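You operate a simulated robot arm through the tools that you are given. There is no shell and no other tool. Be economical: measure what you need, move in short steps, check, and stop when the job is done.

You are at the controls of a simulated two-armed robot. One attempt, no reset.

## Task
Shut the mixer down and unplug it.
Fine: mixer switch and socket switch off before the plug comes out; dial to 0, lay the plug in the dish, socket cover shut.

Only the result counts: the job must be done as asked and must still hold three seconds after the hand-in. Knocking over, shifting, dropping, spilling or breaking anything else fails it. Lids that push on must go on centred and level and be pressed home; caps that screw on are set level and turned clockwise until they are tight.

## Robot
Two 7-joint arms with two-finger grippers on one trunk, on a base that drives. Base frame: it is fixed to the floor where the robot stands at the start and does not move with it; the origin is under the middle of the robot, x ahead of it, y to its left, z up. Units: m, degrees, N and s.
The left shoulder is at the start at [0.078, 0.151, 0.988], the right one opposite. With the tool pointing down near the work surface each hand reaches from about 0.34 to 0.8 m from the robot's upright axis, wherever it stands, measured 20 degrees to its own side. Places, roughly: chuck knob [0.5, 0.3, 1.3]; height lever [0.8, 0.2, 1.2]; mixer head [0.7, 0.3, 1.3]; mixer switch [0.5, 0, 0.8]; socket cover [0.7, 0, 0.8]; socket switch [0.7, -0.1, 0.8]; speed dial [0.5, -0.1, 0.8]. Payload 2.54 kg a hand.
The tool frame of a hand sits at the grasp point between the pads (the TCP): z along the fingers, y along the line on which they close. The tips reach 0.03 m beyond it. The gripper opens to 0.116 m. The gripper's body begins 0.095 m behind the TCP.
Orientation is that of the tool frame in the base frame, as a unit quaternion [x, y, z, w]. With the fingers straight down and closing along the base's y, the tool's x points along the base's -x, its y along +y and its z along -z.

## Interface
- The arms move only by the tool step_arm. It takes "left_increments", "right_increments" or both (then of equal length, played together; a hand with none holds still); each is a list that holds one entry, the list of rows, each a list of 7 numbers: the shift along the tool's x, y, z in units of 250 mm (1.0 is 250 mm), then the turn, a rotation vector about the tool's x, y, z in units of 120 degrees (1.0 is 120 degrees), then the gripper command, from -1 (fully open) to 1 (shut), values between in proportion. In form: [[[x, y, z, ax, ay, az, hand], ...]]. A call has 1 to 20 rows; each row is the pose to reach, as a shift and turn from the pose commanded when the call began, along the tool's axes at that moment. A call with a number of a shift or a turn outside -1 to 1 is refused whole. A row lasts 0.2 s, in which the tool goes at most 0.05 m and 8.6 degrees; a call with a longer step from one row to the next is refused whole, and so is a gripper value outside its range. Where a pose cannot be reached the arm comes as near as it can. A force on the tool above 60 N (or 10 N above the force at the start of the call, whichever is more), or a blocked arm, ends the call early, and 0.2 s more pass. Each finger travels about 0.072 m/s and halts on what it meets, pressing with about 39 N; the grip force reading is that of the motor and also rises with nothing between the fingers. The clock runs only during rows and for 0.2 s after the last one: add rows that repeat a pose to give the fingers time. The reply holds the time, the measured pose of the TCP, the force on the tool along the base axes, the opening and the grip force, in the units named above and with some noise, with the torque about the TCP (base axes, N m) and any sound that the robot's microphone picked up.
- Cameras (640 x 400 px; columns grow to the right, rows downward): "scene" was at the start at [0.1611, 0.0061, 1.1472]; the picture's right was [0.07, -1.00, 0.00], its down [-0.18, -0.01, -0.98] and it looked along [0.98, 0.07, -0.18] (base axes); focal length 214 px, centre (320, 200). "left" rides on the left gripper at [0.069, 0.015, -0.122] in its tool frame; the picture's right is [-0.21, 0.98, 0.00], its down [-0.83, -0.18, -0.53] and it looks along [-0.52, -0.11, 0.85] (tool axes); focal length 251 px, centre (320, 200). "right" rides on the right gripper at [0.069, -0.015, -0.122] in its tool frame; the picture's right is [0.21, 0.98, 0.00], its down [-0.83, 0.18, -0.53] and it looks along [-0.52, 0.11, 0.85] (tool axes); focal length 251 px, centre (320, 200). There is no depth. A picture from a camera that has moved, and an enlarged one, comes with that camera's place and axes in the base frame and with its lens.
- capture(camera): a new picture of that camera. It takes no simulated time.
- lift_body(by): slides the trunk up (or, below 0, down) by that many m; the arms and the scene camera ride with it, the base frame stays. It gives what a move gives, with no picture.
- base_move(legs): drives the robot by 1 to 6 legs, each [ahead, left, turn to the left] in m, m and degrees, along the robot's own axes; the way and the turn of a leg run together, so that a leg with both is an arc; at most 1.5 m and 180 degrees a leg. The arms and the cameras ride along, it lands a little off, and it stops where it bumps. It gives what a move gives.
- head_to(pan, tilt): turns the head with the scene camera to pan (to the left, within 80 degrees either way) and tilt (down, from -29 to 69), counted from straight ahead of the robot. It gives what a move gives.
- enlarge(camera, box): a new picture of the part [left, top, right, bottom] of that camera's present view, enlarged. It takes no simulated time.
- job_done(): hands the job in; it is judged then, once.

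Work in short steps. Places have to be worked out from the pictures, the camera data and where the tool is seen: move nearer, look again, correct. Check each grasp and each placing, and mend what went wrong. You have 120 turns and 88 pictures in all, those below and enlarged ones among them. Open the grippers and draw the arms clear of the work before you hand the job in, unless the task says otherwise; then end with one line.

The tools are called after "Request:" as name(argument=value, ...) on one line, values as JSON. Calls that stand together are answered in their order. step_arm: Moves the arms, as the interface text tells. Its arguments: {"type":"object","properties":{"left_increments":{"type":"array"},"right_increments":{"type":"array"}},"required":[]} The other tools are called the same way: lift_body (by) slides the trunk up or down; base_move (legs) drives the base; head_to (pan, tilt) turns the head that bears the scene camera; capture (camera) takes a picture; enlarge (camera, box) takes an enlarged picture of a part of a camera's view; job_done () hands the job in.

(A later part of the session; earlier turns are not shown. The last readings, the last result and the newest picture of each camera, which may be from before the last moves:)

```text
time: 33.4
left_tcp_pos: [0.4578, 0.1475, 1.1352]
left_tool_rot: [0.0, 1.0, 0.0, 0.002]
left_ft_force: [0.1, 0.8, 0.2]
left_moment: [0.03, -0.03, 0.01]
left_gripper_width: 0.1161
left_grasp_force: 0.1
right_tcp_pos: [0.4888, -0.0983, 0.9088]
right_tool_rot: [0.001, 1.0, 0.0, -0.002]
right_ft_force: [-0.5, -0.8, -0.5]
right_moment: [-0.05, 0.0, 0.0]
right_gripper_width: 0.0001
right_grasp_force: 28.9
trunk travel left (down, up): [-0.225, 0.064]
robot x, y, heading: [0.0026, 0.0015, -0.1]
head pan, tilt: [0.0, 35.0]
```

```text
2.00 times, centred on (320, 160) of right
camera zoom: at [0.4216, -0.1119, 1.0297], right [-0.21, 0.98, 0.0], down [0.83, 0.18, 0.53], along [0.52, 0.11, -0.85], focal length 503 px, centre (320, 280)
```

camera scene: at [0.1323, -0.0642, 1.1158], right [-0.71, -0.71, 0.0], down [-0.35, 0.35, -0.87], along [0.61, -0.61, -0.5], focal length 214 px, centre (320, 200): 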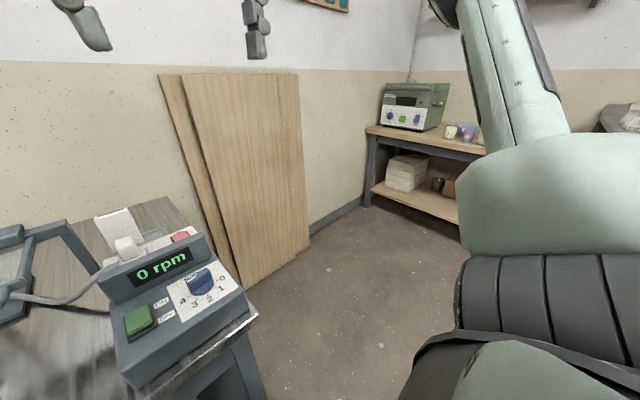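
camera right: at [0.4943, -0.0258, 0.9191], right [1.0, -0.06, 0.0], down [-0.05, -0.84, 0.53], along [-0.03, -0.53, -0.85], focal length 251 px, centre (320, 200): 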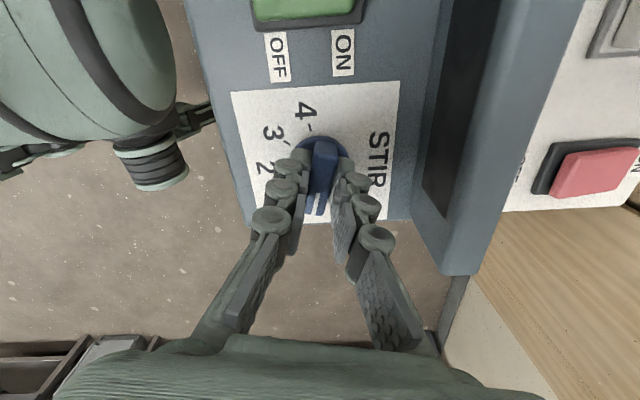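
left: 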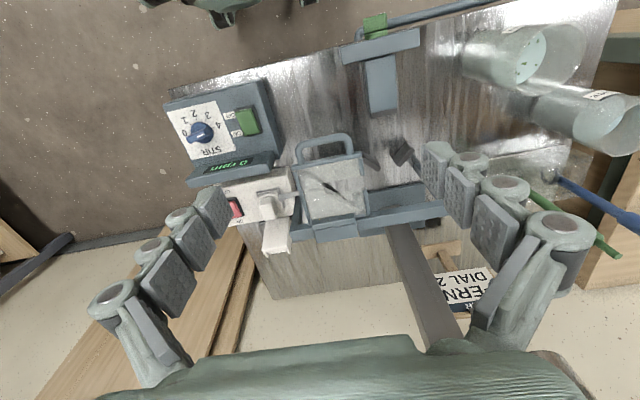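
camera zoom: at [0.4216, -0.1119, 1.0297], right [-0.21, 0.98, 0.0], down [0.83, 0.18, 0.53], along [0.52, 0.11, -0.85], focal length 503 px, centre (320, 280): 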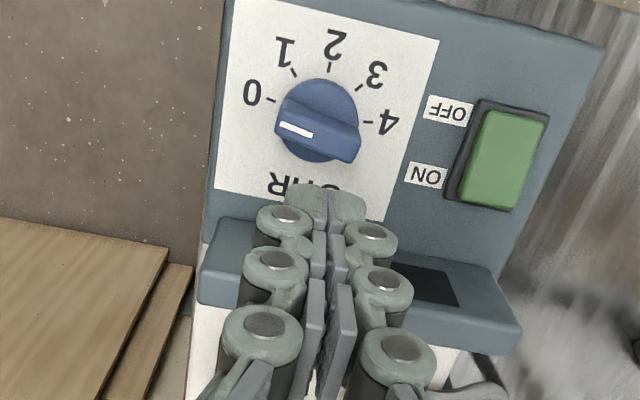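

Dial is symmetric with its start (both 80° ends), so it is at 0. Red rocker's OFF end estimates to (0.665, -0.113, 0.75); I move above it at a safe height and look.

Request:
step_arm(right_increments=[[[-0.15, -0.015, -0.05, 0, 0, 0, 1], [-0.3, -0.03, -0.05, 0, 0, 0, 1], [-0.45, -0.045, -0.05, 0, 0, 0, 1], [-0.6, -0.06, -0.05, 0, 0, 0, 1], [-0.7, -0.06, 0.1, 0, 0, 0, 1], [-0.7, -0.06, 0.2, 0, 0, 0, 1], [-0.7, -0.06, 0.2, 0, 0, 0, 1]]])

Request:
enlarge(camera="right", box=[160, 60, 480, 260])

Request:
enlarge(camera="scene", box=[290, 80, 430, 220])

Request:
capture(camera="left")

```text
time: 35.0
left_tcp_pos: [0.4572, 0.1468, 1.1345]
left_tool_rot: [0.001, 1.0, 0.0, 0.001]
left_ft_force: [0.3, 0.2, 0.1]
left_moment: [0.02, 0.0, 0.0]
left_gripper_width: 0.1159
left_grasp_force: 0.1
right_tcp_pos: [0.6631, -0.112, 0.8603]
right_tool_rot: [0.001, 1.0, -0.001, -0.002]
right_ft_force: [0.4, 0.0, -1.0]
right_moment: [0.01, 0.02, -0.01]
right_gripper_width: 0.0001
right_grasp_force: 28.1
trunk travel left (down, up): [-0.225, 0.064]
robot x, y, heading: [0.0003, 0.0004, -0.1]
head pan, tilt: [0.0, 35.0]
```

```text
2.00 times, centred on (320, 160) of right
camera zoom: at [0.5963, -0.1266, 0.9809], right [-0.21, 0.98, 0.0], down [0.83, 0.18, 0.53], along [0.52, 0.11, -0.85], focal length 503 px, centre (320, 280)
```

zoom: 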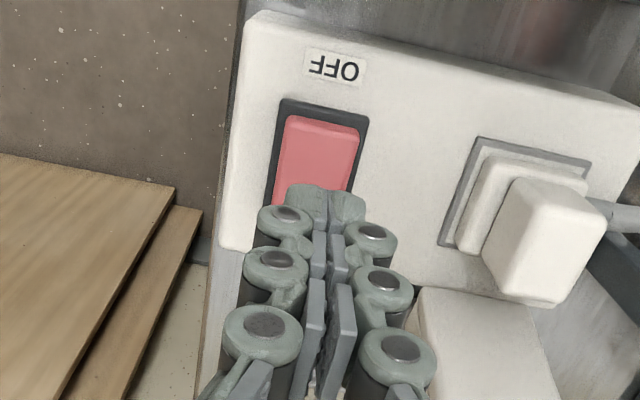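

```text
2.86 times, centred on (360, 150) of scene
camera zoom: at [0.1565, -0.0003, 1.1081], right [0.0, -1.0, 0.0], down [-0.57, 0.0, -0.82], along [0.82, 0.0, -0.57], focal length 613 px, centre (206, 343)
```

zoom: 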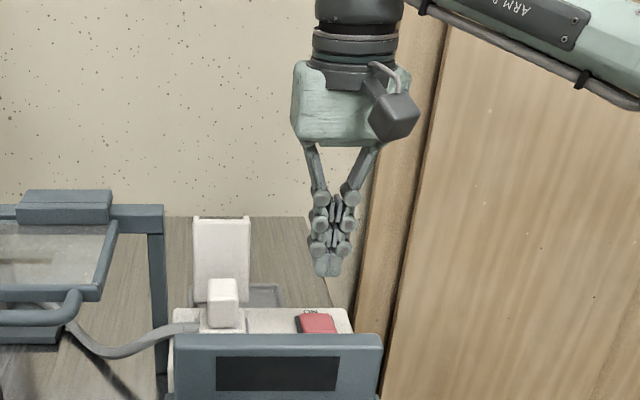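

```text
51 pictures are left
camera left: at [0.3886, 0.1627, 1.2567], right [0.22, 0.98, 0.0], down [0.82, -0.18, 0.54], along [0.52, -0.12, -0.84], focal length 251 px, centre (320, 200)
```

left: 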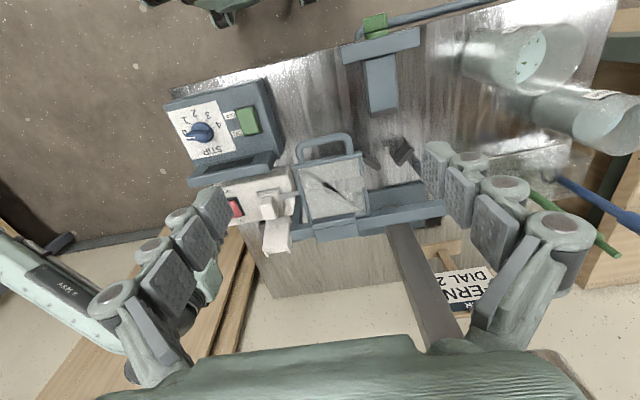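

Red OFF edge is at x≈0.655, so pressing at 0.665 is right. I push down slowly.

Request:
step_arm(right_increments=[[[-0.01, 0, 0.1, 0, 0, 0, 1], [-0.01, 0, 0.2, 0, 0, 0, 1], [-0.01, 0, 0.26, 0, 0, 0, 1], [-0.01, 0, 0.28, 0, 0, 0, 1], [-0.01, 0, 0.3, 0, 0, 0, 1], [-0.01, 0, 0.315, 0, 0, 0, 1], [-0.01, 0, 0.33, 0, 0, 0, 1], [-0.01, 0, 0.345, 0, 0, 0, 1], [-0.01, 0, 0.36, 0, 0, 0, 1]]])

```text
time: 36.3
left_tcp_pos: [0.4571, 0.1473, 1.1341]
left_tool_rot: [0.002, 1.0, 0.001, 0.002]
left_ft_force: [0.6, 0.2, -1.0]
left_moment: [0.01, 0.05, -0.01]
left_gripper_width: 0.116
left_grasp_force: 0.0
right_tcp_pos: [0.669, -0.114, 0.7983]
right_tool_rot: [0.003, 1.0, 0.003, 0.01]
right_ft_force: [-11.7, -2.3, 25.2]
right_moment: [-0.12, 0.27, 0.04]
right_gripper_width: 0.006
right_grasp_force: 28.4
trunk travel left (down, up): [-0.225, 0.064]
robot x, y, heading: [-0.0019, 0.0037, 0.0]
head pan, tilt: [0.0, 35.0]
stopped in row 6 (right hand): the force on the tool passed its limit at 63 N (the readings are from after the stop); the commanded pose is now the measured one
```

Force limit reached as with the green switch. I lift and look at the rocker.

Request:
step_arm(right_increments=[[[0, 0, -0.15, 0, 0, 0, 1], [0.1, 0, -0.35, 0, 0, 0, 0.5], [0.2, 0, -0.45, 0, 0, 0, -1], [0.2, 0, -0.45, 0, 0, 0, -1], [0.2, 0, -0.45, 0, 0, 0, -1], [0.2, 0, -0.45, 0, 0, 0, -1]]])

Request:
enlarge(camera="right", box=[200, 60, 480, 260])

```text
refused: row 2 steps farther than a row can; nothing moved
```

```text
2.00 times, centred on (340, 160) of right
camera zoom: at [0.5976, -0.1291, 0.9171], right [-0.21, 0.98, 0.0], down [0.82, 0.17, 0.55], along [0.54, 0.12, -0.83], focal length 503 px, centre (280, 280)
```

zoom: 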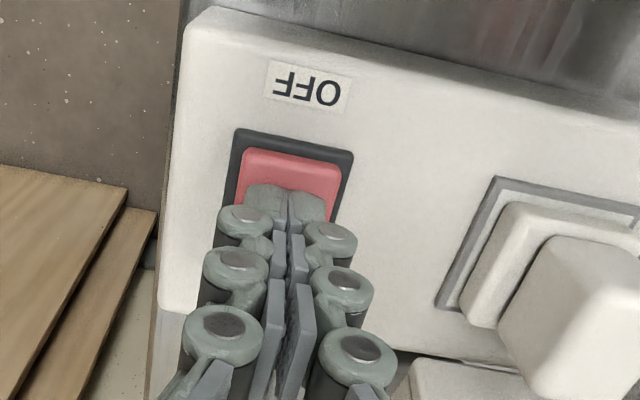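

Request:
step_arm(right_increments=[[[0, 0, -0.15, 0, 0, 0, 1], [0.08, 0, -0.28, 0, 0, 0, 0.5], [0.16, 0, -0.4, 0, 0, 0, -1], [0.24, 0, -0.5, 0, 0, 0, -1], [0.24, 0, -0.5, 0, 0, 0, -1], [0.24, 0, -0.5, 0, 0, 0, -1]]])

Request:
enlarge(camera="right", box=[230, 100, 430, 260])

```text
time: 37.7
left_tcp_pos: [0.4566, 0.1465, 1.1341]
left_tool_rot: [0.0, 1.0, -0.001, 0.002]
left_ft_force: [0.2, -0.3, 0.6]
left_moment: [0.0, 0.03, 0.01]
left_gripper_width: 0.116
left_grasp_force: 0.1
right_tcp_pos: [0.6071, -0.1149, 0.9168]
right_tool_rot: [0.002, 1.0, 0.003, 0.006]
right_ft_force: [-0.5, -0.6, 0.8]
right_moment: [0.01, 0.03, -0.02]
right_gripper_width: 0.1162
right_grasp_force: 0.1
trunk travel left (down, up): [-0.225, 0.064]
robot x, y, heading: [0.0011, 0.0012, 0.0]
head pan, tilt: [0.0, 35.0]
```

```text
2.50 times, centred on (330, 180) of right
camera zoom: at [0.5379, -0.13, 1.0369], right [-0.21, 0.98, 0.0], down [0.82, 0.17, 0.55], along [0.53, 0.12, -0.84], focal length 629 px, centre (295, 250)
```

zoom: 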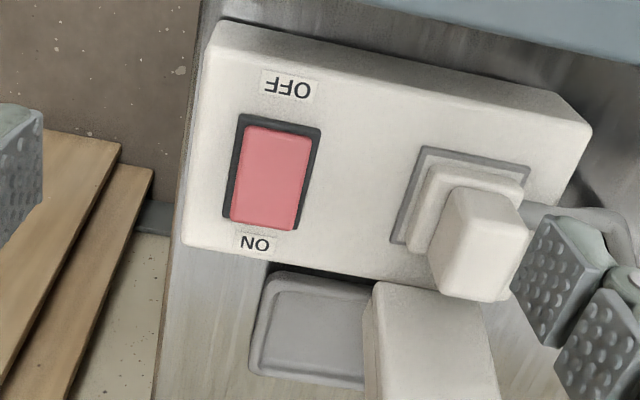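

I compare the rocker from the scene camera with the pre-press view.

Request:
enlarge(camera="scene", box=[310, 130, 390, 190])

Request:
enlarge(camera="left", box=[180, 150, 320, 270])

```text
6.67 times, centred on (350, 160) of scene
camera zoom: at [0.1565, -0.0006, 1.1081], right [0.0, -1.0, 0.0], down [-0.57, 0.0, -0.82], along [0.82, 0.0, -0.57], focal length 1430 px, centre (120, 467)
```

zoom: 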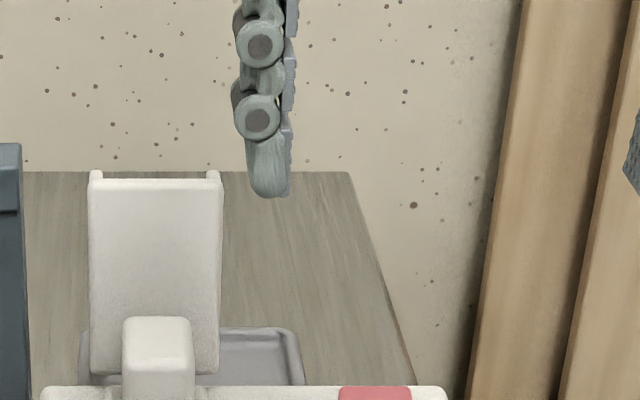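

```text
3.33 times, centred on (250, 210) of left
camera zoom: at [0.3887, 0.1623, 1.2567], right [0.22, 0.98, 0.0], down [0.82, -0.18, 0.54], along [0.52, -0.12, -0.84], focal length 838 px, centre (553, 167)
```

zoom: 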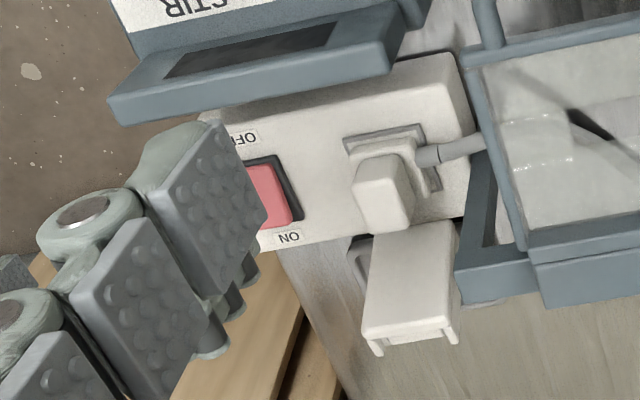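

The red rocker's ON end is now raised and hides the ON label, so the socket is off. The dish (about x 0.76-0.87, y -0.10 to 0.02) is at the edge of reach, so I check whether the base has room to drive ahead.

Request:
head_to(pan=0, tilt=69)

Request:
capture(camera="scene")

```text
time: 38.7
left_tcp_pos: [0.4574, 0.1463, 1.1343]
left_tool_rot: [0.001, 1.0, -0.001, 0.001]
left_ft_force: [-0.8, 1.1, -1.0]
left_moment: [-0.01, 0.01, 0.02]
left_gripper_width: 0.116
left_grasp_force: 0.2
right_tcp_pos: [0.6074, -0.1153, 0.9179]
right_tool_rot: [0.002, 1.0, 0.003, 0.006]
right_ft_force: [-1.0, -0.5, -0.4]
right_moment: [-0.01, -0.03, 0.0]
right_gripper_width: 0.1159
right_grasp_force: 0.0
trunk travel left (down, up): [-0.225, 0.064]
robot x, y, heading: [0.0035, -0.0017, -0.0]
head pan, tilt: [0.0, 68.8]
```

```text
46 pictures are left
camera scene: at [0.1244, -0.0006, 1.0644], right [0.0, -1.0, 0.0], down [-0.93, 0.0, -0.36], along [0.36, 0.0, -0.93], focal length 214 px, centre (320, 200)
```

scene: 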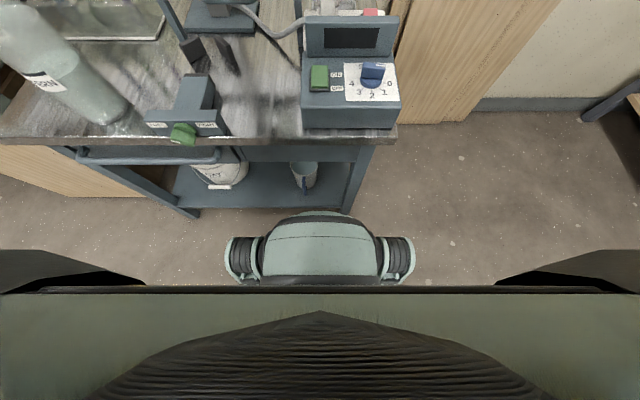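

Clearance in front of the base is only a few cm, so I test with the empty hand whether the dish is reachable from here, and view it.

Request:
step_arm(right_increments=[[[-0.08, 0.03, -0.17, 0, 0, 0, -0.2], [-0.22, 0.06, -0.17, 0, 0, 0, -0.2], [-0.36, 0.1, -0.17, 0, 0, 0, -0.2], [-0.5, 0.14, -0.17, 0, 0, 0, -0.2], [-0.64, 0.18, -0.17, 0, 0, 0, -0.2], [-0.77, 0.2, -0.17, 0, 0, 0, -0.2], [-0.77, 0.2, -0.17, 0, 0, 0, -0.2]]])

Request:
capture(camera="right")

```text
time: 40.3
left_tcp_pos: [0.4578, 0.1473, 1.1338]
left_tool_rot: [0.001, 1.0, 0.0, 0.001]
left_ft_force: [-0.8, 0.7, -0.2]
left_moment: [0.03, 0.0, 0.0]
left_gripper_width: 0.1159
left_grasp_force: 0.2
right_tcp_pos: [0.7314, -0.0842, 0.9472]
right_tool_rot: [0.003, 1.0, 0.002, 0.006]
right_ft_force: [0.3, 0.0, -0.2]
right_moment: [-0.01, -0.01, 0.03]
right_gripper_width: 0.0694
right_grasp_force: 0.0
right hand out of reach, approached as far as the arm can: row 4, 5, 6, 7
trunk travel left (down, up): [-0.225, 0.064]
robot x, y, heading: [0.001, -0.0002, -0.0]
head pan, tilt: [0.0, 68.8]
```

```text
45 pictures are left
camera right: at [0.662, -0.0978, 1.0663], right [-0.21, 0.98, 0.0], down [0.82, 0.18, 0.55], along [0.53, 0.12, -0.84], focal length 251 px, centre (320, 200)
```

right: 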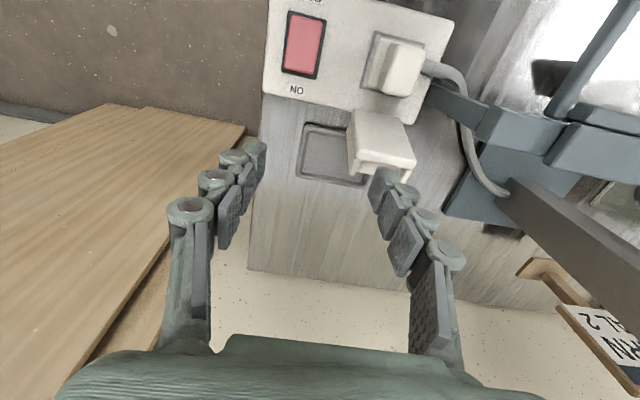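

Arm's limit is x≈0.73 at that height, so I'll bring the right shoulder forward by turning the robot left 20°. First I draw both hands back clear of the mixer.

Request:
step_arm(right_increments=[[[0.14, -0.06, 0, 0, 0, 0, -0.2], [0.28, -0.13, 0, 0, 0, 0, -0.2], [0.42, -0.2, 0, 0, 0, 0, -0.2], [0.56, -0.27, 0, 0, 0, 0, -0.2], [0.7, -0.34, 0, 0, 0, 0, -0.2], [0.85, -0.41, 0, 0, 0, 0, -0.2], [1.0, -0.48, 0, 0, 0, 0, -0.2], [1.0, -0.48, 0, 0, 0, 0, -0.2]]], left_increments=[[[0.06, 0.03, 0, 0, 0, 0, -1], [0.12, 0.06, 0, 0, 0, 0, -1], [0.18, 0.09, 0, 0, 0, 0, -1], [0.24, 0.12, 0, 0, 0, 0, -1], [0.3, 0.15, 0, 0, 0, 0, -1], [0.35, 0.18, 0, 0, 0, 0, -1], [0.39, 0.21, 0, 0, 0, 0, -1], [0.39, 0.21, 0, 0, 0, 0, -1]]])

Request:
base_move(legs=[[0, 0, 10]])

```text
time: 42.1
left_tcp_pos: [0.3606, 0.1968, 1.1341]
left_tool_rot: [0.001, 1.0, 0.0, 0.001]
left_ft_force: [-0.2, 0.2, -0.2]
left_moment: [0.06, 0.03, 0.02]
left_gripper_width: 0.1162
left_grasp_force: 0.1
right_tcp_pos: [0.476, -0.2004, 0.9405]
right_tool_rot: [0.003, 1.0, 0.003, 0.005]
right_ft_force: [-0.9, -0.6, -0.3]
right_moment: [0.05, -0.01, -0.02]
right_gripper_width: 0.0695
right_grasp_force: 0.1
right hand out of reach, approached as far as the arm can: row 1, 2, 3, 4
trunk travel left (down, up): [-0.225, 0.064]
robot x, y, heading: [0.0007, -0.0009, -0.1]
head pan, tilt: [0.0, 68.8]
```

```text
time: 43.2
left_tcp_pos: [0.3202, 0.2583, 1.1321]
left_tool_rot: [-0.086, 0.996, 0.0, 0.001]
left_ft_force: [0.0, 1.1, 0.2]
left_moment: [-0.01, -0.01, 0.02]
left_gripper_width: 0.1162
left_grasp_force: 0.1
right_tcp_pos: [0.5043, -0.115, 0.9402]
right_tool_rot: [-0.086, 0.996, 0.003, 0.006]
right_ft_force: [0.1, 0.0, -1.0]
right_moment: [-0.01, 0.04, 0.03]
right_gripper_width: 0.0695
right_grasp_force: 0.1
trunk travel left (down, up): [-0.225, 0.064]
robot x, y, heading: [0.0027, -0.0017, 10.1]
head pan, tilt: [0.0, 68.8]
```

That went smoothly; another 10° left, then a look at the clearance.

Request:
base_move(legs=[[0, 0, 10]])

Request:
head_to(pan=-20, tilt=69)

Request:
capture(camera="scene")

```text
time: 44.3
left_tcp_pos: [0.2706, 0.3082, 1.132]
left_tool_rot: [-0.172, 0.985, 0.0, 0.0]
left_ft_force: [-0.4, 0.6, 0.3]
left_moment: [-0.02, 0.01, 0.0]
left_gripper_width: 0.1161
left_grasp_force: 0.1
right_tcp_pos: [0.5142, -0.026, 0.9405]
right_tool_rot: [-0.17, 0.985, 0.003, 0.005]
right_ft_force: [0.5, -0.3, 0.3]
right_moment: [-0.01, 0.01, 0.02]
right_gripper_width: 0.0696
right_grasp_force: 0.1
trunk travel left (down, up): [-0.225, 0.064]
robot x, y, heading: [-0.001, 0.0, 20.0]
head pan, tilt: [0.0, 68.8]
```

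```text
time: 45.1
left_tcp_pos: [0.2718, 0.3085, 1.1334]
left_tool_rot: [-0.172, 0.985, 0.0, 0.001]
left_ft_force: [0.1, 0.0, 0.2]
left_moment: [0.0, -0.01, 0.0]
left_gripper_width: 0.1159
left_grasp_force: 0.1
right_tcp_pos: [0.5158, -0.0263, 0.941]
right_tool_rot: [-0.17, 0.985, 0.004, 0.006]
right_ft_force: [0.0, -0.7, -0.6]
right_moment: [0.03, 0.03, 0.0]
right_gripper_width: 0.0696
right_grasp_force: 0.0
trunk travel left (down, up): [-0.225, 0.064]
robot x, y, heading: [-0.0004, 0.0007, 20.1]
head pan, tilt: [-20.0, 68.8]
```

```text
44 pictures are left
camera scene: at [0.1203, 0.0226, 1.0644], right [0.0, -1.0, 0.0], down [-0.93, 0.0, -0.36], along [0.36, 0.0, -0.93], focal length 214 px, centre (320, 200)
```

scene: 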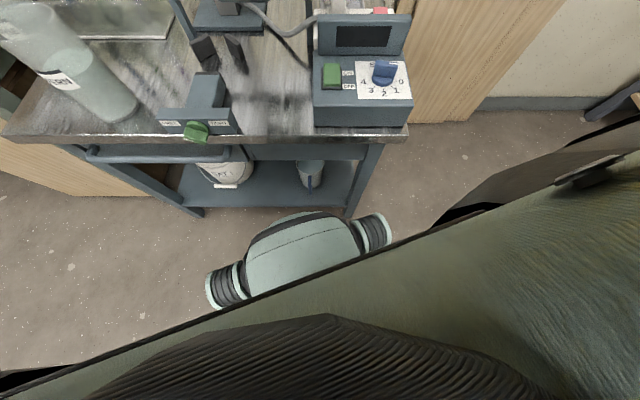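

Base still has some gap ahead; I drive 3 cm along world x only.

Request:
base_move(legs=[[0.028, -0.01, 0]])

Request:
head_to(pan=-22, tilt=35)

```text
time: 46.0
left_tcp_pos: [0.3014, 0.3089, 1.1334]
left_tool_rot: [-0.173, 0.985, 0.001, 0.001]
left_ft_force: [-0.7, -0.3, 0.1]
left_moment: [0.0, 0.05, -0.01]
left_gripper_width: 0.116
left_grasp_force: 0.0
right_tcp_pos: [0.5461, -0.0254, 0.9404]
right_tool_rot: [-0.172, 0.985, 0.003, 0.005]
right_ft_force: [0.0, 0.7, -0.6]
right_moment: [-0.01, 0.06, 0.03]
right_gripper_width: 0.0699
right_grasp_force: 0.0
trunk travel left (down, up): [-0.225, 0.064]
robot x, y, heading: [0.031, 0.0005, 19.9]
head pan, tilt: [-20.0, 68.8]
```

```text
time: 47.0
left_tcp_pos: [0.3013, 0.3095, 1.1325]
left_tool_rot: [-0.173, 0.985, 0.0, 0.001]
left_ft_force: [-0.3, -0.3, -0.4]
left_moment: [0.0, 0.0, 0.01]
left_gripper_width: 0.1162
left_grasp_force: 0.2
right_tcp_pos: [0.545, -0.0255, 0.9395]
right_tool_rot: [-0.171, 0.985, 0.004, 0.006]
right_ft_force: [0.0, -0.2, 0.1]
right_moment: [-0.01, 0.01, 0.01]
right_gripper_width: 0.0694
right_grasp_force: 0.0
trunk travel left (down, up): [-0.225, 0.064]
robot x, y, heading: [0.0266, 0.0007, 20.0]
head pan, tilt: [-22.0, 35.0]
```

Now over the plug with yaw 0 and a 5 cm opening, staying high to check alignment with the plug and guard post.

Request:
step_arm(right_increments=[[[-0.12, -0.035, 0.02, 0, 0.003, 0.05, 0], [-0.25, -0.07, 0.04, 0, 0.006, 0.1, 0.138], [-0.38, -0.11, 0.06, 0.002, 0.006, 0.14, 0.138], [-0.488, -0.141, 0.08, 0.002, 0.006, 0.167, 0.138], [-0.488, -0.141, 0.08, 0.002, 0.006, 0.167, 0.138]]])

Request:
enlarge(camera="right", box=[190, 60, 510, 260])

Request:
enlarge(camera="scene", box=[240, 80, 400, 200])

```text
time: 48.2
left_tcp_pos: [0.3001, 0.3081, 1.1333]
left_tool_rot: [-0.173, 0.985, 0.001, 0.001]
left_ft_force: [0.2, -1.1, 0.6]
left_moment: [0.02, 0.0, -0.01]
left_gripper_width: 0.116
left_grasp_force: 0.1
right_tcp_pos: [0.672, -0.0191, 0.9212]
right_tool_rot: [0.004, 1.0, 0.001, -0.001]
right_ft_force: [-0.3, -0.4, -0.6]
right_moment: [0.0, -0.01, 0.0]
right_gripper_width: 0.0501
right_grasp_force: 0.0
trunk travel left (down, up): [-0.225, 0.064]
robot x, y, heading: [0.029, -0.0026, 20.0]
head pan, tilt: [-22.0, 35.0]
```

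```text
2.00 times, centred on (350, 160) of right
camera zoom: at [0.6048, -0.0337, 1.0432], right [-0.21, 0.98, 0.0], down [0.83, 0.17, 0.53], along [0.52, 0.11, -0.85], focal length 503 px, centre (260, 280)
```

zoom: 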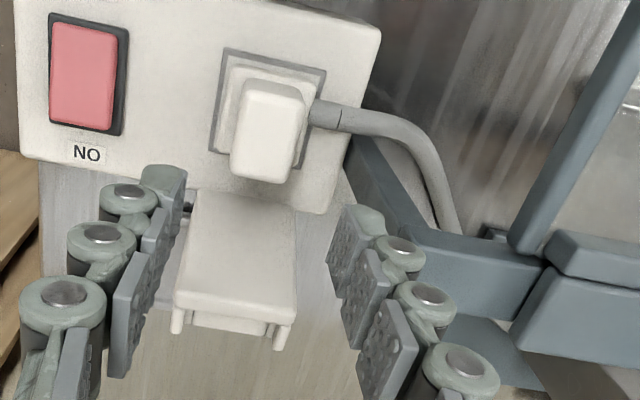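

```text
3.33 times, centred on (320, 140) of scene
camera zoom: at [0.182, 0.0199, 1.1081], right [-0.04, -1.0, 0.0], down [-0.57, 0.02, -0.82], along [0.82, -0.03, -0.57], focal length 715 px, centre (320, 400)
```

zoom: 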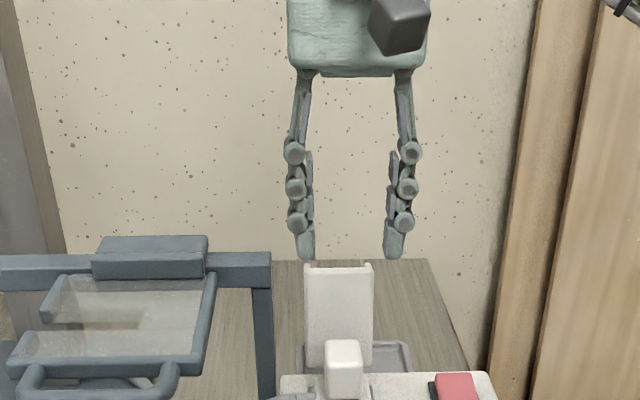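

Handle centre ≈ (0.672, -0.015), top ≈0.81; post edge ≈ y 0.04. I narrow the opening to 44 mm and descend to just above handle top first.

Request:
step_arm(right_increments=[[[0.01, 0.016, 0.0, 0, 0, -0.003, 0.24], [0.012, 0.016, 0.1, 0, 0, -0.003, 0.24], [0.012, 0.016, 0.2, 0, 0, -0.003, 0.24], [0.012, 0.016, 0.28, 0, 0, -0.003, 0.24], [0.012, 0.016, 0.28, 0, 0, -0.003, 0.24]]])

Request:
enlarge(camera="scene", box=[260, 90, 380, 200])

Request:
enlarge(camera="right", box=[190, 60, 510, 260])

```text
time: 49.4
left_tcp_pos: [0.2999, 0.3087, 1.1338]
left_tool_rot: [-0.172, 0.985, 0.0, 0.0]
left_ft_force: [0.4, 0.3, 0.6]
left_moment: [-0.03, -0.01, 0.02]
left_gripper_width: 0.1159
left_grasp_force: 0.1
right_tcp_pos: [0.6692, -0.0124, 0.8517]
right_tool_rot: [0.0, 1.0, 0.001, -0.001]
right_ft_force: [0.0, 0.9, -0.8]
right_moment: [0.03, -0.01, 0.01]
right_gripper_width: 0.0442
right_grasp_force: 0.1
trunk travel left (down, up): [-0.225, 0.064]
robot x, y, heading: [0.0268, -0.003, 20.2]
head pan, tilt: [-22.0, 35.0]
```

```text
3.64 times, centred on (320, 145) of scene
camera zoom: at [0.182, 0.0199, 1.1081], right [-0.04, -1.0, 0.0], down [-0.57, 0.02, -0.82], along [0.82, -0.03, -0.57], focal length 780 px, centre (320, 400)
```

zoom: 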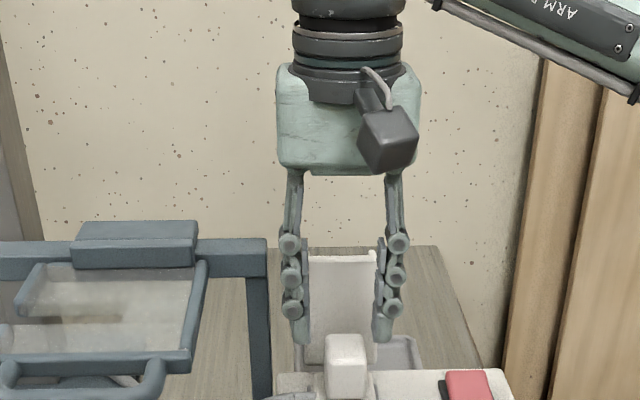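

```text
2.00 times, centred on (350, 160) of right
camera zoom: at [0.6004, -0.0279, 0.9721], right [-0.21, 0.98, 0.0], down [0.83, 0.18, 0.53], along [0.52, 0.12, -0.85], focal length 503 px, centre (260, 280)
```

zoom: 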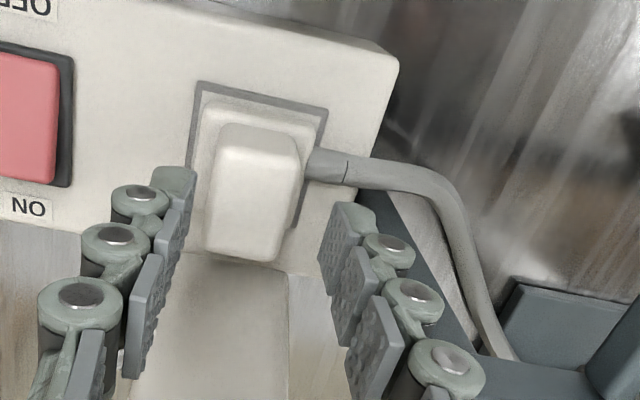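

Well centred (≈3 mm to the left). I correct, lower around the handle and close.

Request:
step_arm(right_increments=[[[0, -0.01, 0.05, 0, 0, 0, 0.24], [0, -0.01, 0.1, 0, 0, 0, 0.24], [0, -0.01, 0.15, 0, 0, 0, 0.24], [0, -0.01, 0.185, 0, 0, 0, 0.24], [0, -0.01, 0.185, 0, 0, 0, 0.5], [0, -0.01, 0.185, 0, 0, 0, 0.8], [0, -0.01, 0.185, 0, 0, 0, 0.8]]])

Request:
enlarge(camera="right", box=[190, 60, 510, 260])

```text
time: 51.0
left_tcp_pos: [0.3, 0.3077, 1.1324]
left_tool_rot: [-0.171, 0.985, 0.001, 0.002]
left_ft_force: [-0.8, -0.3, 0.5]
left_moment: [-0.02, -0.07, -0.03]
left_gripper_width: 0.1159
left_grasp_force: 0.1
right_tcp_pos: [0.667, -0.0157, 0.8048]
right_tool_rot: [0.001, 1.0, 0.001, 0.0]
right_ft_force: [1.1, -7.4, 11.4]
right_moment: [-0.27, -0.05, 0.04]
right_gripper_width: 0.0287
right_grasp_force: 39.2
trunk travel left (down, up): [-0.225, 0.064]
robot x, y, heading: [0.0279, -0.0002, 19.8]
head pan, tilt: [-22.0, 35.0]
```

```text
2.00 times, centred on (350, 160) of right
camera zoom: at [0.5995, -0.0311, 0.9262], right [-0.21, 0.98, 0.0], down [0.83, 0.18, 0.53], along [0.52, 0.12, -0.84], focal length 503 px, centre (260, 280)
```

zoom: 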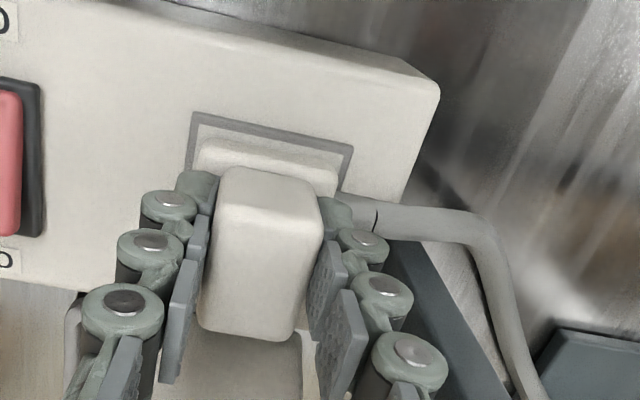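

Firm grip (29 mm). I pull straight up.

Request:
step_arm(right_increments=[[[0, 0, -0.03, 0, 0, 0, 0.9], [0, 0, -0.06, 0, 0, 0, 0.9], [0, 0, -0.1, 0, 0, 0, 0.9], [0, 0, -0.15, 0, 0, 0, 0.9], [0, 0, -0.2, 0, 0, 0, 0.9], [0, 0, -0.2, 0, 0, 0, 0.9]]])

Request:
capture(camera="right")

Request:
enlarge(camera="scene", box=[240, 90, 400, 210])

```text
time: 52.4
left_tcp_pos: [0.3017, 0.3081, 1.1321]
left_tool_rot: [-0.173, 0.985, 0.001, 0.002]
left_ft_force: [-0.3, 0.7, -0.9]
left_moment: [0.01, -0.01, 0.01]
left_gripper_width: 0.1161
left_grasp_force: 0.0
right_tcp_pos: [0.671, -0.0156, 0.8557]
right_tool_rot: [0.0, 1.0, 0.001, -0.001]
right_ft_force: [-0.1, -0.4, -0.9]
right_moment: [0.0, 0.04, 0.0]
right_gripper_width: 0.0286
right_grasp_force: 39.3
trunk travel left (down, up): [-0.225, 0.064]
robot x, y, heading: [0.0306, 0.0016, 20.0]
head pan, tilt: [-22.0, 35.0]
heard: snap
```

```text
38 pictures are left
camera right: at [0.6029, -0.0314, 0.9757], right [-0.21, 0.98, 0.0], down [0.83, 0.18, 0.53], along [0.52, 0.12, -0.85], focal length 251 px, centre (320, 200)
```

right: 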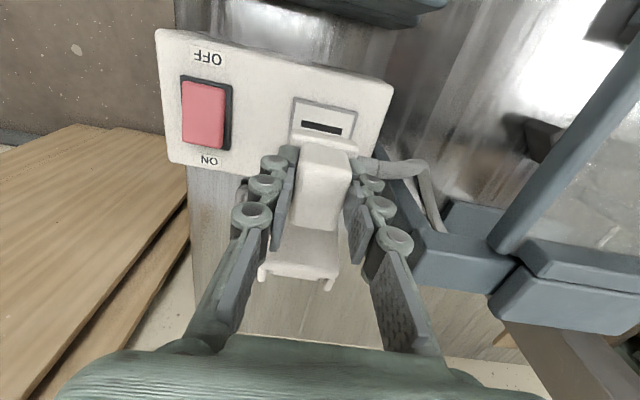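

```text
3.33 times, centred on (320, 150) of scene
camera zoom: at [0.1821, 0.0199, 1.108], right [-0.04, -1.0, 0.0], down [-0.57, 0.02, -0.82], along [0.82, -0.03, -0.57], focal length 715 px, centre (320, 367)
```

zoom: 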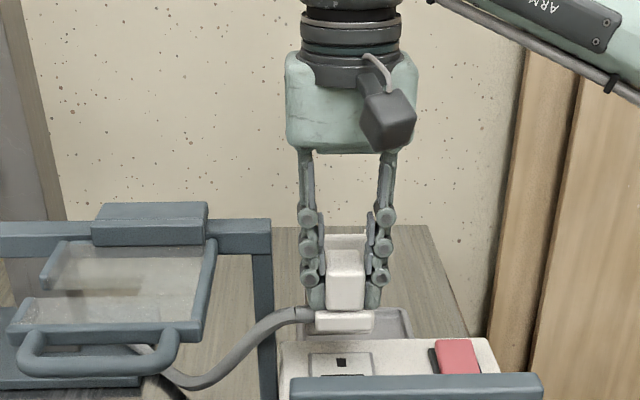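

The plug is out (snap heard, slots visible). I raise the trunk 6 cm, which lifts the plug and helps reach, then lift over the cover.

Request:
lift_body(by=0.06)

Request:
step_arm(right_increments=[[[0, 0, -0.1, 0, 0, 0, 0.9], [-0.08, -0.03, -0.12, 0, 0, 0, 0.9], [-0.18, -0.07, -0.12, 0, 0, 0, 0.9], [-0.28, -0.11, -0.12, 0, 0, 0, 0.9], [-0.38, -0.15, -0.12, 0, 0, 0, 0.9], [-0.48, -0.17, -0.12, 0, 0, 0, 0.9], [-0.54, -0.18, -0.12, 0, 0, 0, 0.9], [-0.54, -0.18, -0.12, 0, 0, 0, 0.9]]])

Request:
capture(camera="right")

Request:
capture(camera="scene")

```text
time: 53.4
left_tcp_pos: [0.3015, 0.3077, 1.1929]
left_tool_rot: [-0.173, 0.985, 0.001, 0.001]
left_ft_force: [0.0, -0.6, -0.4]
left_moment: [-0.01, 0.0, 0.01]
left_gripper_width: 0.116
left_grasp_force: 0.0
right_tcp_pos: [0.6704, -0.0147, 0.9152]
right_tool_rot: [0.0, 1.0, 0.0, 0.0]
right_ft_force: [0.0, 0.2, -0.8]
right_moment: [0.02, -0.01, 0.05]
right_gripper_width: 0.0287
right_grasp_force: 39.0
trunk travel left (down, up): [-0.285, 0.004]
robot x, y, heading: [0.0314, 0.0002, 20.1]
head pan, tilt: [-22.0, 35.0]
```

```text
time: 55.2
left_tcp_pos: [0.3011, 0.3089, 1.1929]
left_tool_rot: [-0.173, 0.985, 0.001, 0.001]
left_ft_force: [-0.9, 0.3, -0.3]
left_moment: [0.02, -0.02, 0.02]
left_gripper_width: 0.1159
left_grasp_force: 0.1
right_tcp_pos: [0.8046, -0.0642, 0.9434]
right_tool_rot: [0.0, 1.0, 0.0, -0.001]
right_ft_force: [0.1, -0.2, -1.3]
right_moment: [-0.03, 0.01, -0.01]
right_gripper_width: 0.0286
right_grasp_force: 39.2
trunk travel left (down, up): [-0.285, 0.004]
robot x, y, heading: [0.0286, 0.0026, 19.9]
head pan, tilt: [-22.0, 35.0]
```

```text
36 pictures are left
camera right: at [0.737, -0.0785, 1.0649], right [-0.22, 0.98, 0.0], down [0.83, 0.18, 0.53], along [0.52, 0.12, -0.85], focal length 251 px, centre (320, 200)
```

right: 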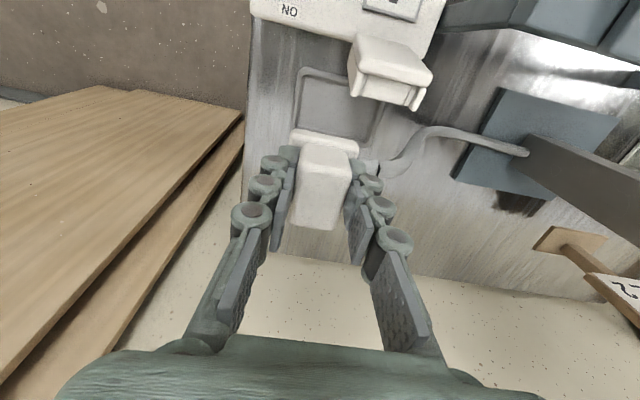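

```text
35 pictures are left
camera scene: at [0.1821, 0.0199, 1.168], right [-0.04, -1.0, 0.0], down [-0.57, 0.02, -0.82], along [0.82, -0.03, -0.57], focal length 214 px, centre (320, 200)
```

scene: 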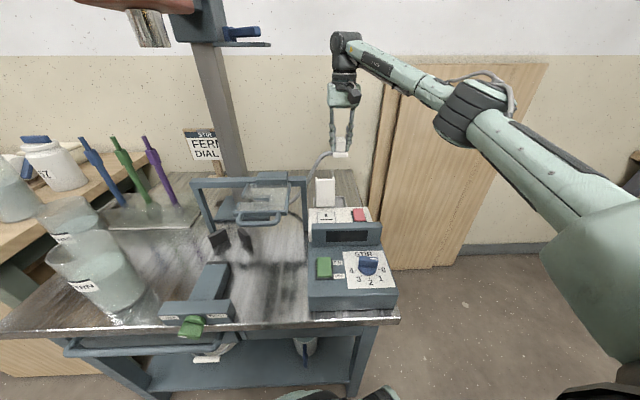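

Cord runs cleanly behind the cover to the mixer column. Dish spans about x 0.766-0.85, y -0.09 to 0.02. I tilt the hand 40° so the plug will lie along y, and come down partway.

Request:
step_arm(right_increments=[[[-0.014, 0.0, 0, -0.065, 0, 0, 0.9], [-0.014, 0.03, 0, -0.13, 0, 0, 0.9], [-0.014, 0.06, 0.06, -0.195, 0, 0, 0.9], [-0.014, 0.09, 0.14, -0.26, 0, 0, 0.9], [-0.014, 0.11, 0.22, -0.325, 0, 0, 0.9], [-0.014, 0.11, 0.32, -0.333, 0, 0, 0.9], [-0.014, 0.11, 0.4, -0.333, 0, 0, 0.9], [-0.014, 0.11, 0.4, -0.333, 0, 0, 0.9]]])

Request:
capture(camera="right")

Request:
enlarge(camera="scene", box=[270, 110, 410, 230])

```text
time: 57.0
left_tcp_pos: [0.3004, 0.3094, 1.1916]
left_tool_rot: [-0.173, 0.985, 0.001, 0.001]
left_ft_force: [0.0, -0.4, -0.3]
left_moment: [0.0, -0.01, 0.0]
left_gripper_width: 0.1159
left_grasp_force: 0.0
right_tcp_pos: [0.8071, -0.0343, 0.8431]
right_tool_rot: [0.001, 0.939, 0.343, -0.002]
right_ft_force: [0.6, 0.6, -0.4]
right_moment: [-0.04, -0.03, -0.01]
right_gripper_width: 0.0287
right_grasp_force: 38.8
trunk travel left (down, up): [-0.285, 0.004]
robot x, y, heading: [0.0321, 0.0021, 20.1]
head pan, tilt: [-22.0, 35.0]
```

```text
34 pictures are left
camera right: at [0.7399, -0.1238, 0.9257], right [-0.21, 0.75, 0.63], down [0.83, -0.21, 0.52], along [0.52, 0.63, -0.57], focal length 251 px, centre (320, 200)
```

right: 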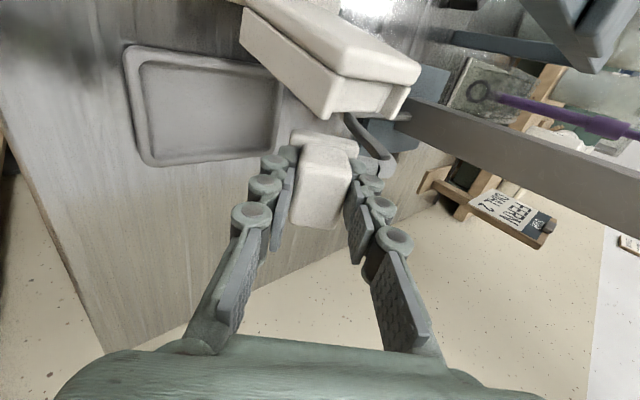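

```text
3.33 times, centred on (340, 170) of scene
camera zoom: at [0.182, 0.0199, 1.1681], right [-0.04, -1.0, 0.0], down [-0.57, 0.02, -0.82], along [0.82, -0.03, -0.57], focal length 715 px, centre (253, 300)
```

zoom: 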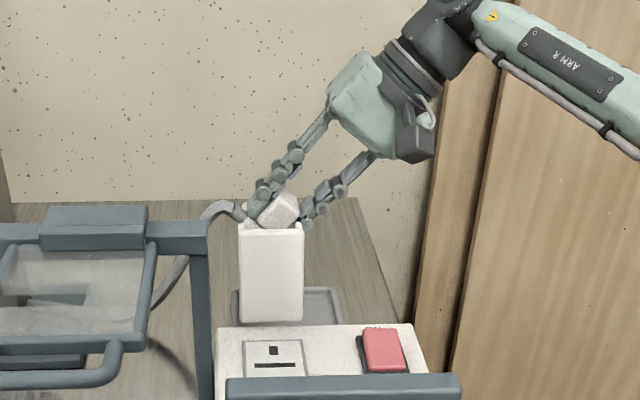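

The dish outlines clearly: x 0.766-0.851, y -0.096 to 0.028, so the plug is centred over it. I lower vertically ~7.5 cm.

Request:
step_arm(right_increments=[[[0, -0.05, 0.06, 0, 0, 0, 0.9], [0, -0.1, 0.12, 0, 0, 0, 0.9], [0, -0.15, 0.18, 0, 0, 0, 0.9], [0, -0.19, 0.228, 0, 0, 0, 0.9], [0, -0.19, 0.228, 0, 0, 0, 0.9]]])

Request:
capture(camera="right")

Request:
enlarge(camera="scene", box=[270, 110, 410, 230])

```text
time: 58.2
left_tcp_pos: [0.3008, 0.3072, 1.1929]
left_tool_rot: [-0.173, 0.985, 0.0, 0.0]
left_ft_force: [0.6, 0.3, 0.3]
left_moment: [0.01, 0.01, 0.02]
left_gripper_width: 0.1161
left_grasp_force: 0.0
right_tcp_pos: [0.8094, -0.0342, 0.7715]
right_tool_rot: [0.001, 0.94, 0.342, -0.001]
right_ft_force: [0.7, 0.6, -1.4]
right_moment: [0.0, -0.01, -0.02]
right_gripper_width: 0.0287
right_grasp_force: 38.8
trunk travel left (down, up): [-0.285, 0.004]
robot x, y, heading: [0.0299, 0.0011, 20.3]
head pan, tilt: [-22.0, 35.0]
```

```text
32 pictures are left
camera right: at [0.7408, -0.1239, 0.8533], right [-0.21, 0.75, 0.63], down [0.83, -0.2, 0.52], along [0.52, 0.63, -0.57], focal length 251 px, centre (320, 200)
```

right: 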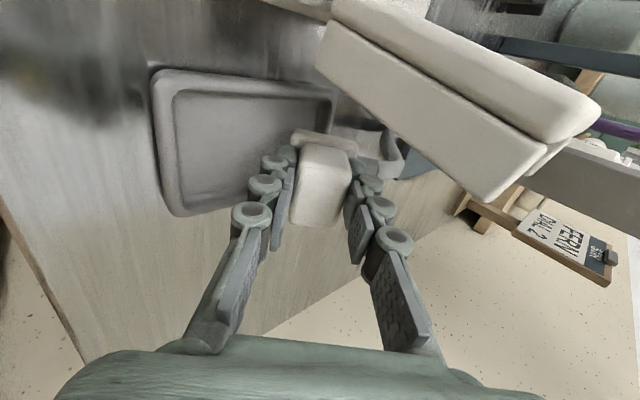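

```text
3.33 times, centred on (340, 170) of scene
camera zoom: at [0.1821, 0.0199, 1.1681], right [-0.04, -1.0, 0.0], down [-0.57, 0.02, -0.82], along [0.82, -0.03, -0.57], focal length 715 px, centre (253, 300)
```

zoom: 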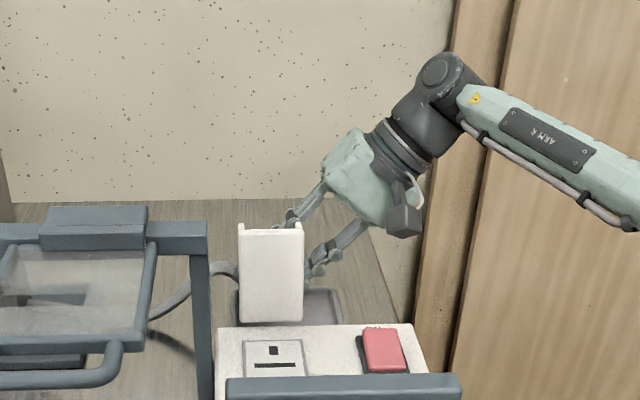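

Still about 15 mm above the floor of the dish. I shift 6 mm right and lower slowly until contact.

Request:
step_arm(right_increments=[[[0, -0.018, -0.015, 0, 0, 0, 0.9], [0, -0.028, -0.003, 0, 0, 0, 0.9], [0, -0.038, 0.0095, 0, 0, 0, 0.9], [0, -0.049, 0.022, 0, 0, 0, 0.9], [0, -0.059, 0.034, 0, 0, 0, 0.9], [0, -0.064, 0.04, 0, 0, 0, 0.9], [0, -0.064, 0.04, 0, 0, 0, 0.9]]])

Request:
capture(camera="right")

```text
time: 59.8
left_tcp_pos: [0.2982, 0.3093, 1.193]
left_tool_rot: [-0.173, 0.985, 0.0, 0.002]
left_ft_force: [-0.4, 0.0, -0.4]
left_moment: [-0.01, 0.02, 0.03]
left_gripper_width: 0.1162
left_grasp_force: 0.1
right_tcp_pos: [0.8082, -0.0388, 0.757]
right_tool_rot: [-0.001, 0.938, 0.346, 0.001]
right_ft_force: [1.4, -0.7, 16.3]
right_moment: [0.15, 0.12, -0.01]
right_gripper_width: 0.0287
right_grasp_force: 39.4
trunk travel left (down, up): [-0.285, 0.004]
robot x, y, heading: [0.0286, 0.002, 20.0]
head pan, tilt: [-22.0, 35.0]
```

```text
30 pictures are left
camera right: at [0.7402, -0.129, 0.8388], right [-0.22, 0.74, 0.63], down [0.82, -0.21, 0.53], along [0.52, 0.63, -0.57], focal length 251 px, centre (320, 200)
```

right: 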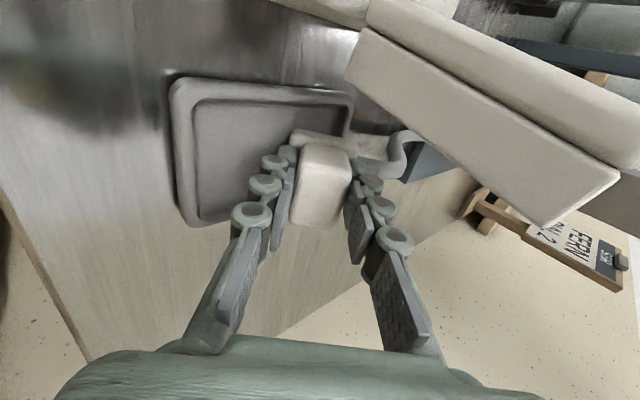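

Contact at 16 N with the plug well inside the dish. I open the fingers a little and look.

Request:
step_arm(right_increments=[[[0, 0, 0, 0, 0, 0, 0.4], [0, 0, 0, 0, 0, 0, 0.25], [0, 0, 0, 0, 0, 0, 0.15], [0, 0, 0, 0, 0, 0, 0.15], [0, 0, 0, 0, 0, 0, 0.15]]])

Request:
capture(camera="right")

```text
time: 61.0
left_tcp_pos: [0.3013, 0.3083, 1.1932]
left_tool_rot: [-0.173, 0.985, 0.001, 0.001]
left_ft_force: [0.1, 0.3, 0.1]
left_moment: [0.01, 0.01, -0.02]
left_gripper_width: 0.1161
left_grasp_force: 0.2
right_tcp_pos: [0.808, -0.0411, 0.7531]
right_tool_rot: [0.001, 0.939, 0.344, -0.002]
right_ft_force: [0.0, 0.5, -0.1]
right_moment: [0.01, 0.01, 0.0]
right_gripper_width: 0.0491
right_grasp_force: 0.1
trunk travel left (down, up): [-0.285, 0.004]
robot x, y, heading: [0.0275, 0.002, 20.1]
head pan, tilt: [-22.0, 35.0]
```

```text
29 pictures are left
camera right: at [0.7405, -0.1295, 0.835], right [-0.21, 0.75, 0.63], down [0.83, -0.2, 0.52], along [0.52, 0.63, -0.57], focal length 251 px, centre (320, 200)
```

right: 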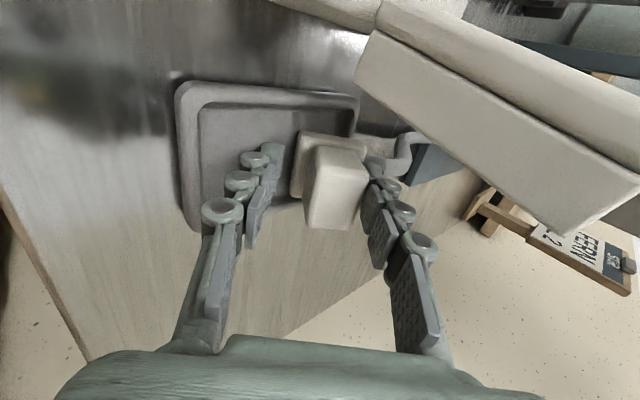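

The plug swung a little upright toward the cord side. I retract along the finger axis and look at how it rests.

Request:
step_arm(right_increments=[[[0, 0, -0.05, 0, 0, 0, 0.0], [0, 0, -0.12, 0, 0, 0, -0.1], [0, 0, -0.22, 0, 0, 0, -0.1], [0, 0, -0.34, 0, 0, 0, -0.1], [0, 0, -0.46, 0, 0, 0, -0.1], [0, 0, -0.46, 0, 0, 0, -0.1]]])

Request:
capture(camera="right")

Request:
enlarge(camera="scene", box=[270, 110, 410, 230])

```text
time: 62.4
left_tcp_pos: [0.2999, 0.3082, 1.1933]
left_tool_rot: [-0.173, 0.985, 0.0, 0.0]
left_ft_force: [0.2, 0.6, -0.4]
left_moment: [-0.03, 0.01, 0.01]
left_gripper_width: 0.116
left_grasp_force: 0.1
right_tcp_pos: [0.8099, -0.1155, 0.8416]
right_tool_rot: [0.001, 0.939, 0.343, 0.0]
right_ft_force: [-0.2, 0.0, 0.7]
right_moment: [0.02, 0.01, -0.02]
right_gripper_width: 0.0639
right_grasp_force: 0.1
trunk travel left (down, up): [-0.285, 0.004]
robot x, y, heading: [0.0285, -0.0007, 20.0]
head pan, tilt: [-22.0, 35.0]
```

```text
28 pictures are left
camera right: at [0.7422, -0.2052, 0.9237], right [-0.21, 0.75, 0.63], down [0.83, -0.2, 0.52], along [0.52, 0.63, -0.57], focal length 251 px, centre (320, 200)
```

right: 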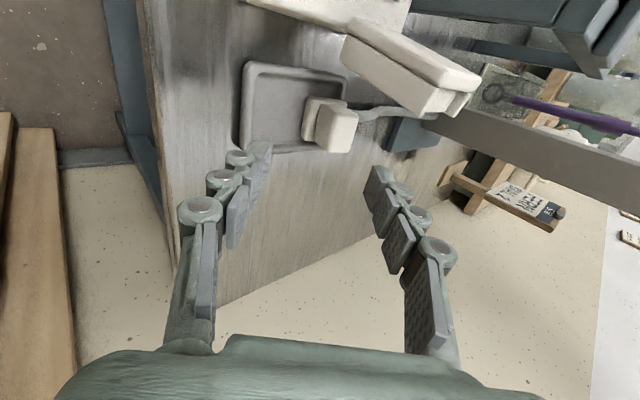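

```text
3.33 times, centred on (340, 170) of scene
camera zoom: at [0.1822, 0.02, 1.168], right [-0.04, -1.0, 0.0], down [-0.57, 0.02, -0.82], along [0.82, -0.03, -0.57], focal length 715 px, centre (253, 300)
```

zoom: 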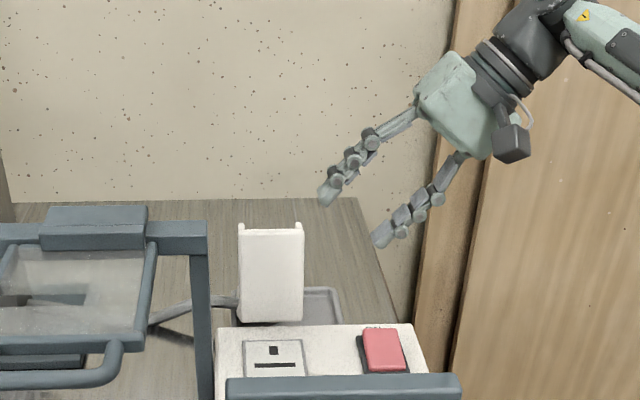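

Request:
enlarge(camera="right", box=[220, 30, 460, 180])

```text
2.67 times, centred on (340, 105) of right
camera zoom: at [0.7422, -0.2052, 0.9237], right [-0.21, 0.75, 0.63], down [0.83, -0.2, 0.52], along [0.52, 0.63, -0.57], focal length 670 px, centre (267, 453)
```

zoom: 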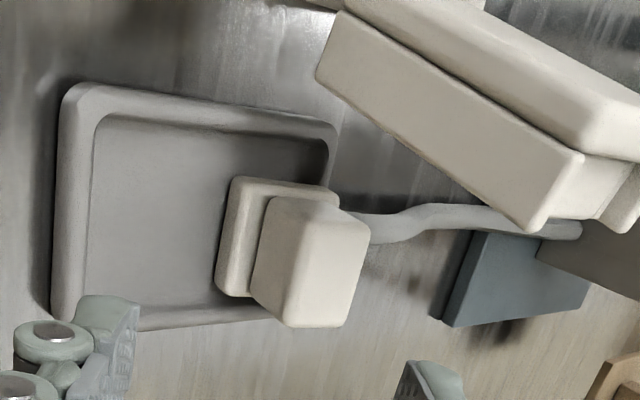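

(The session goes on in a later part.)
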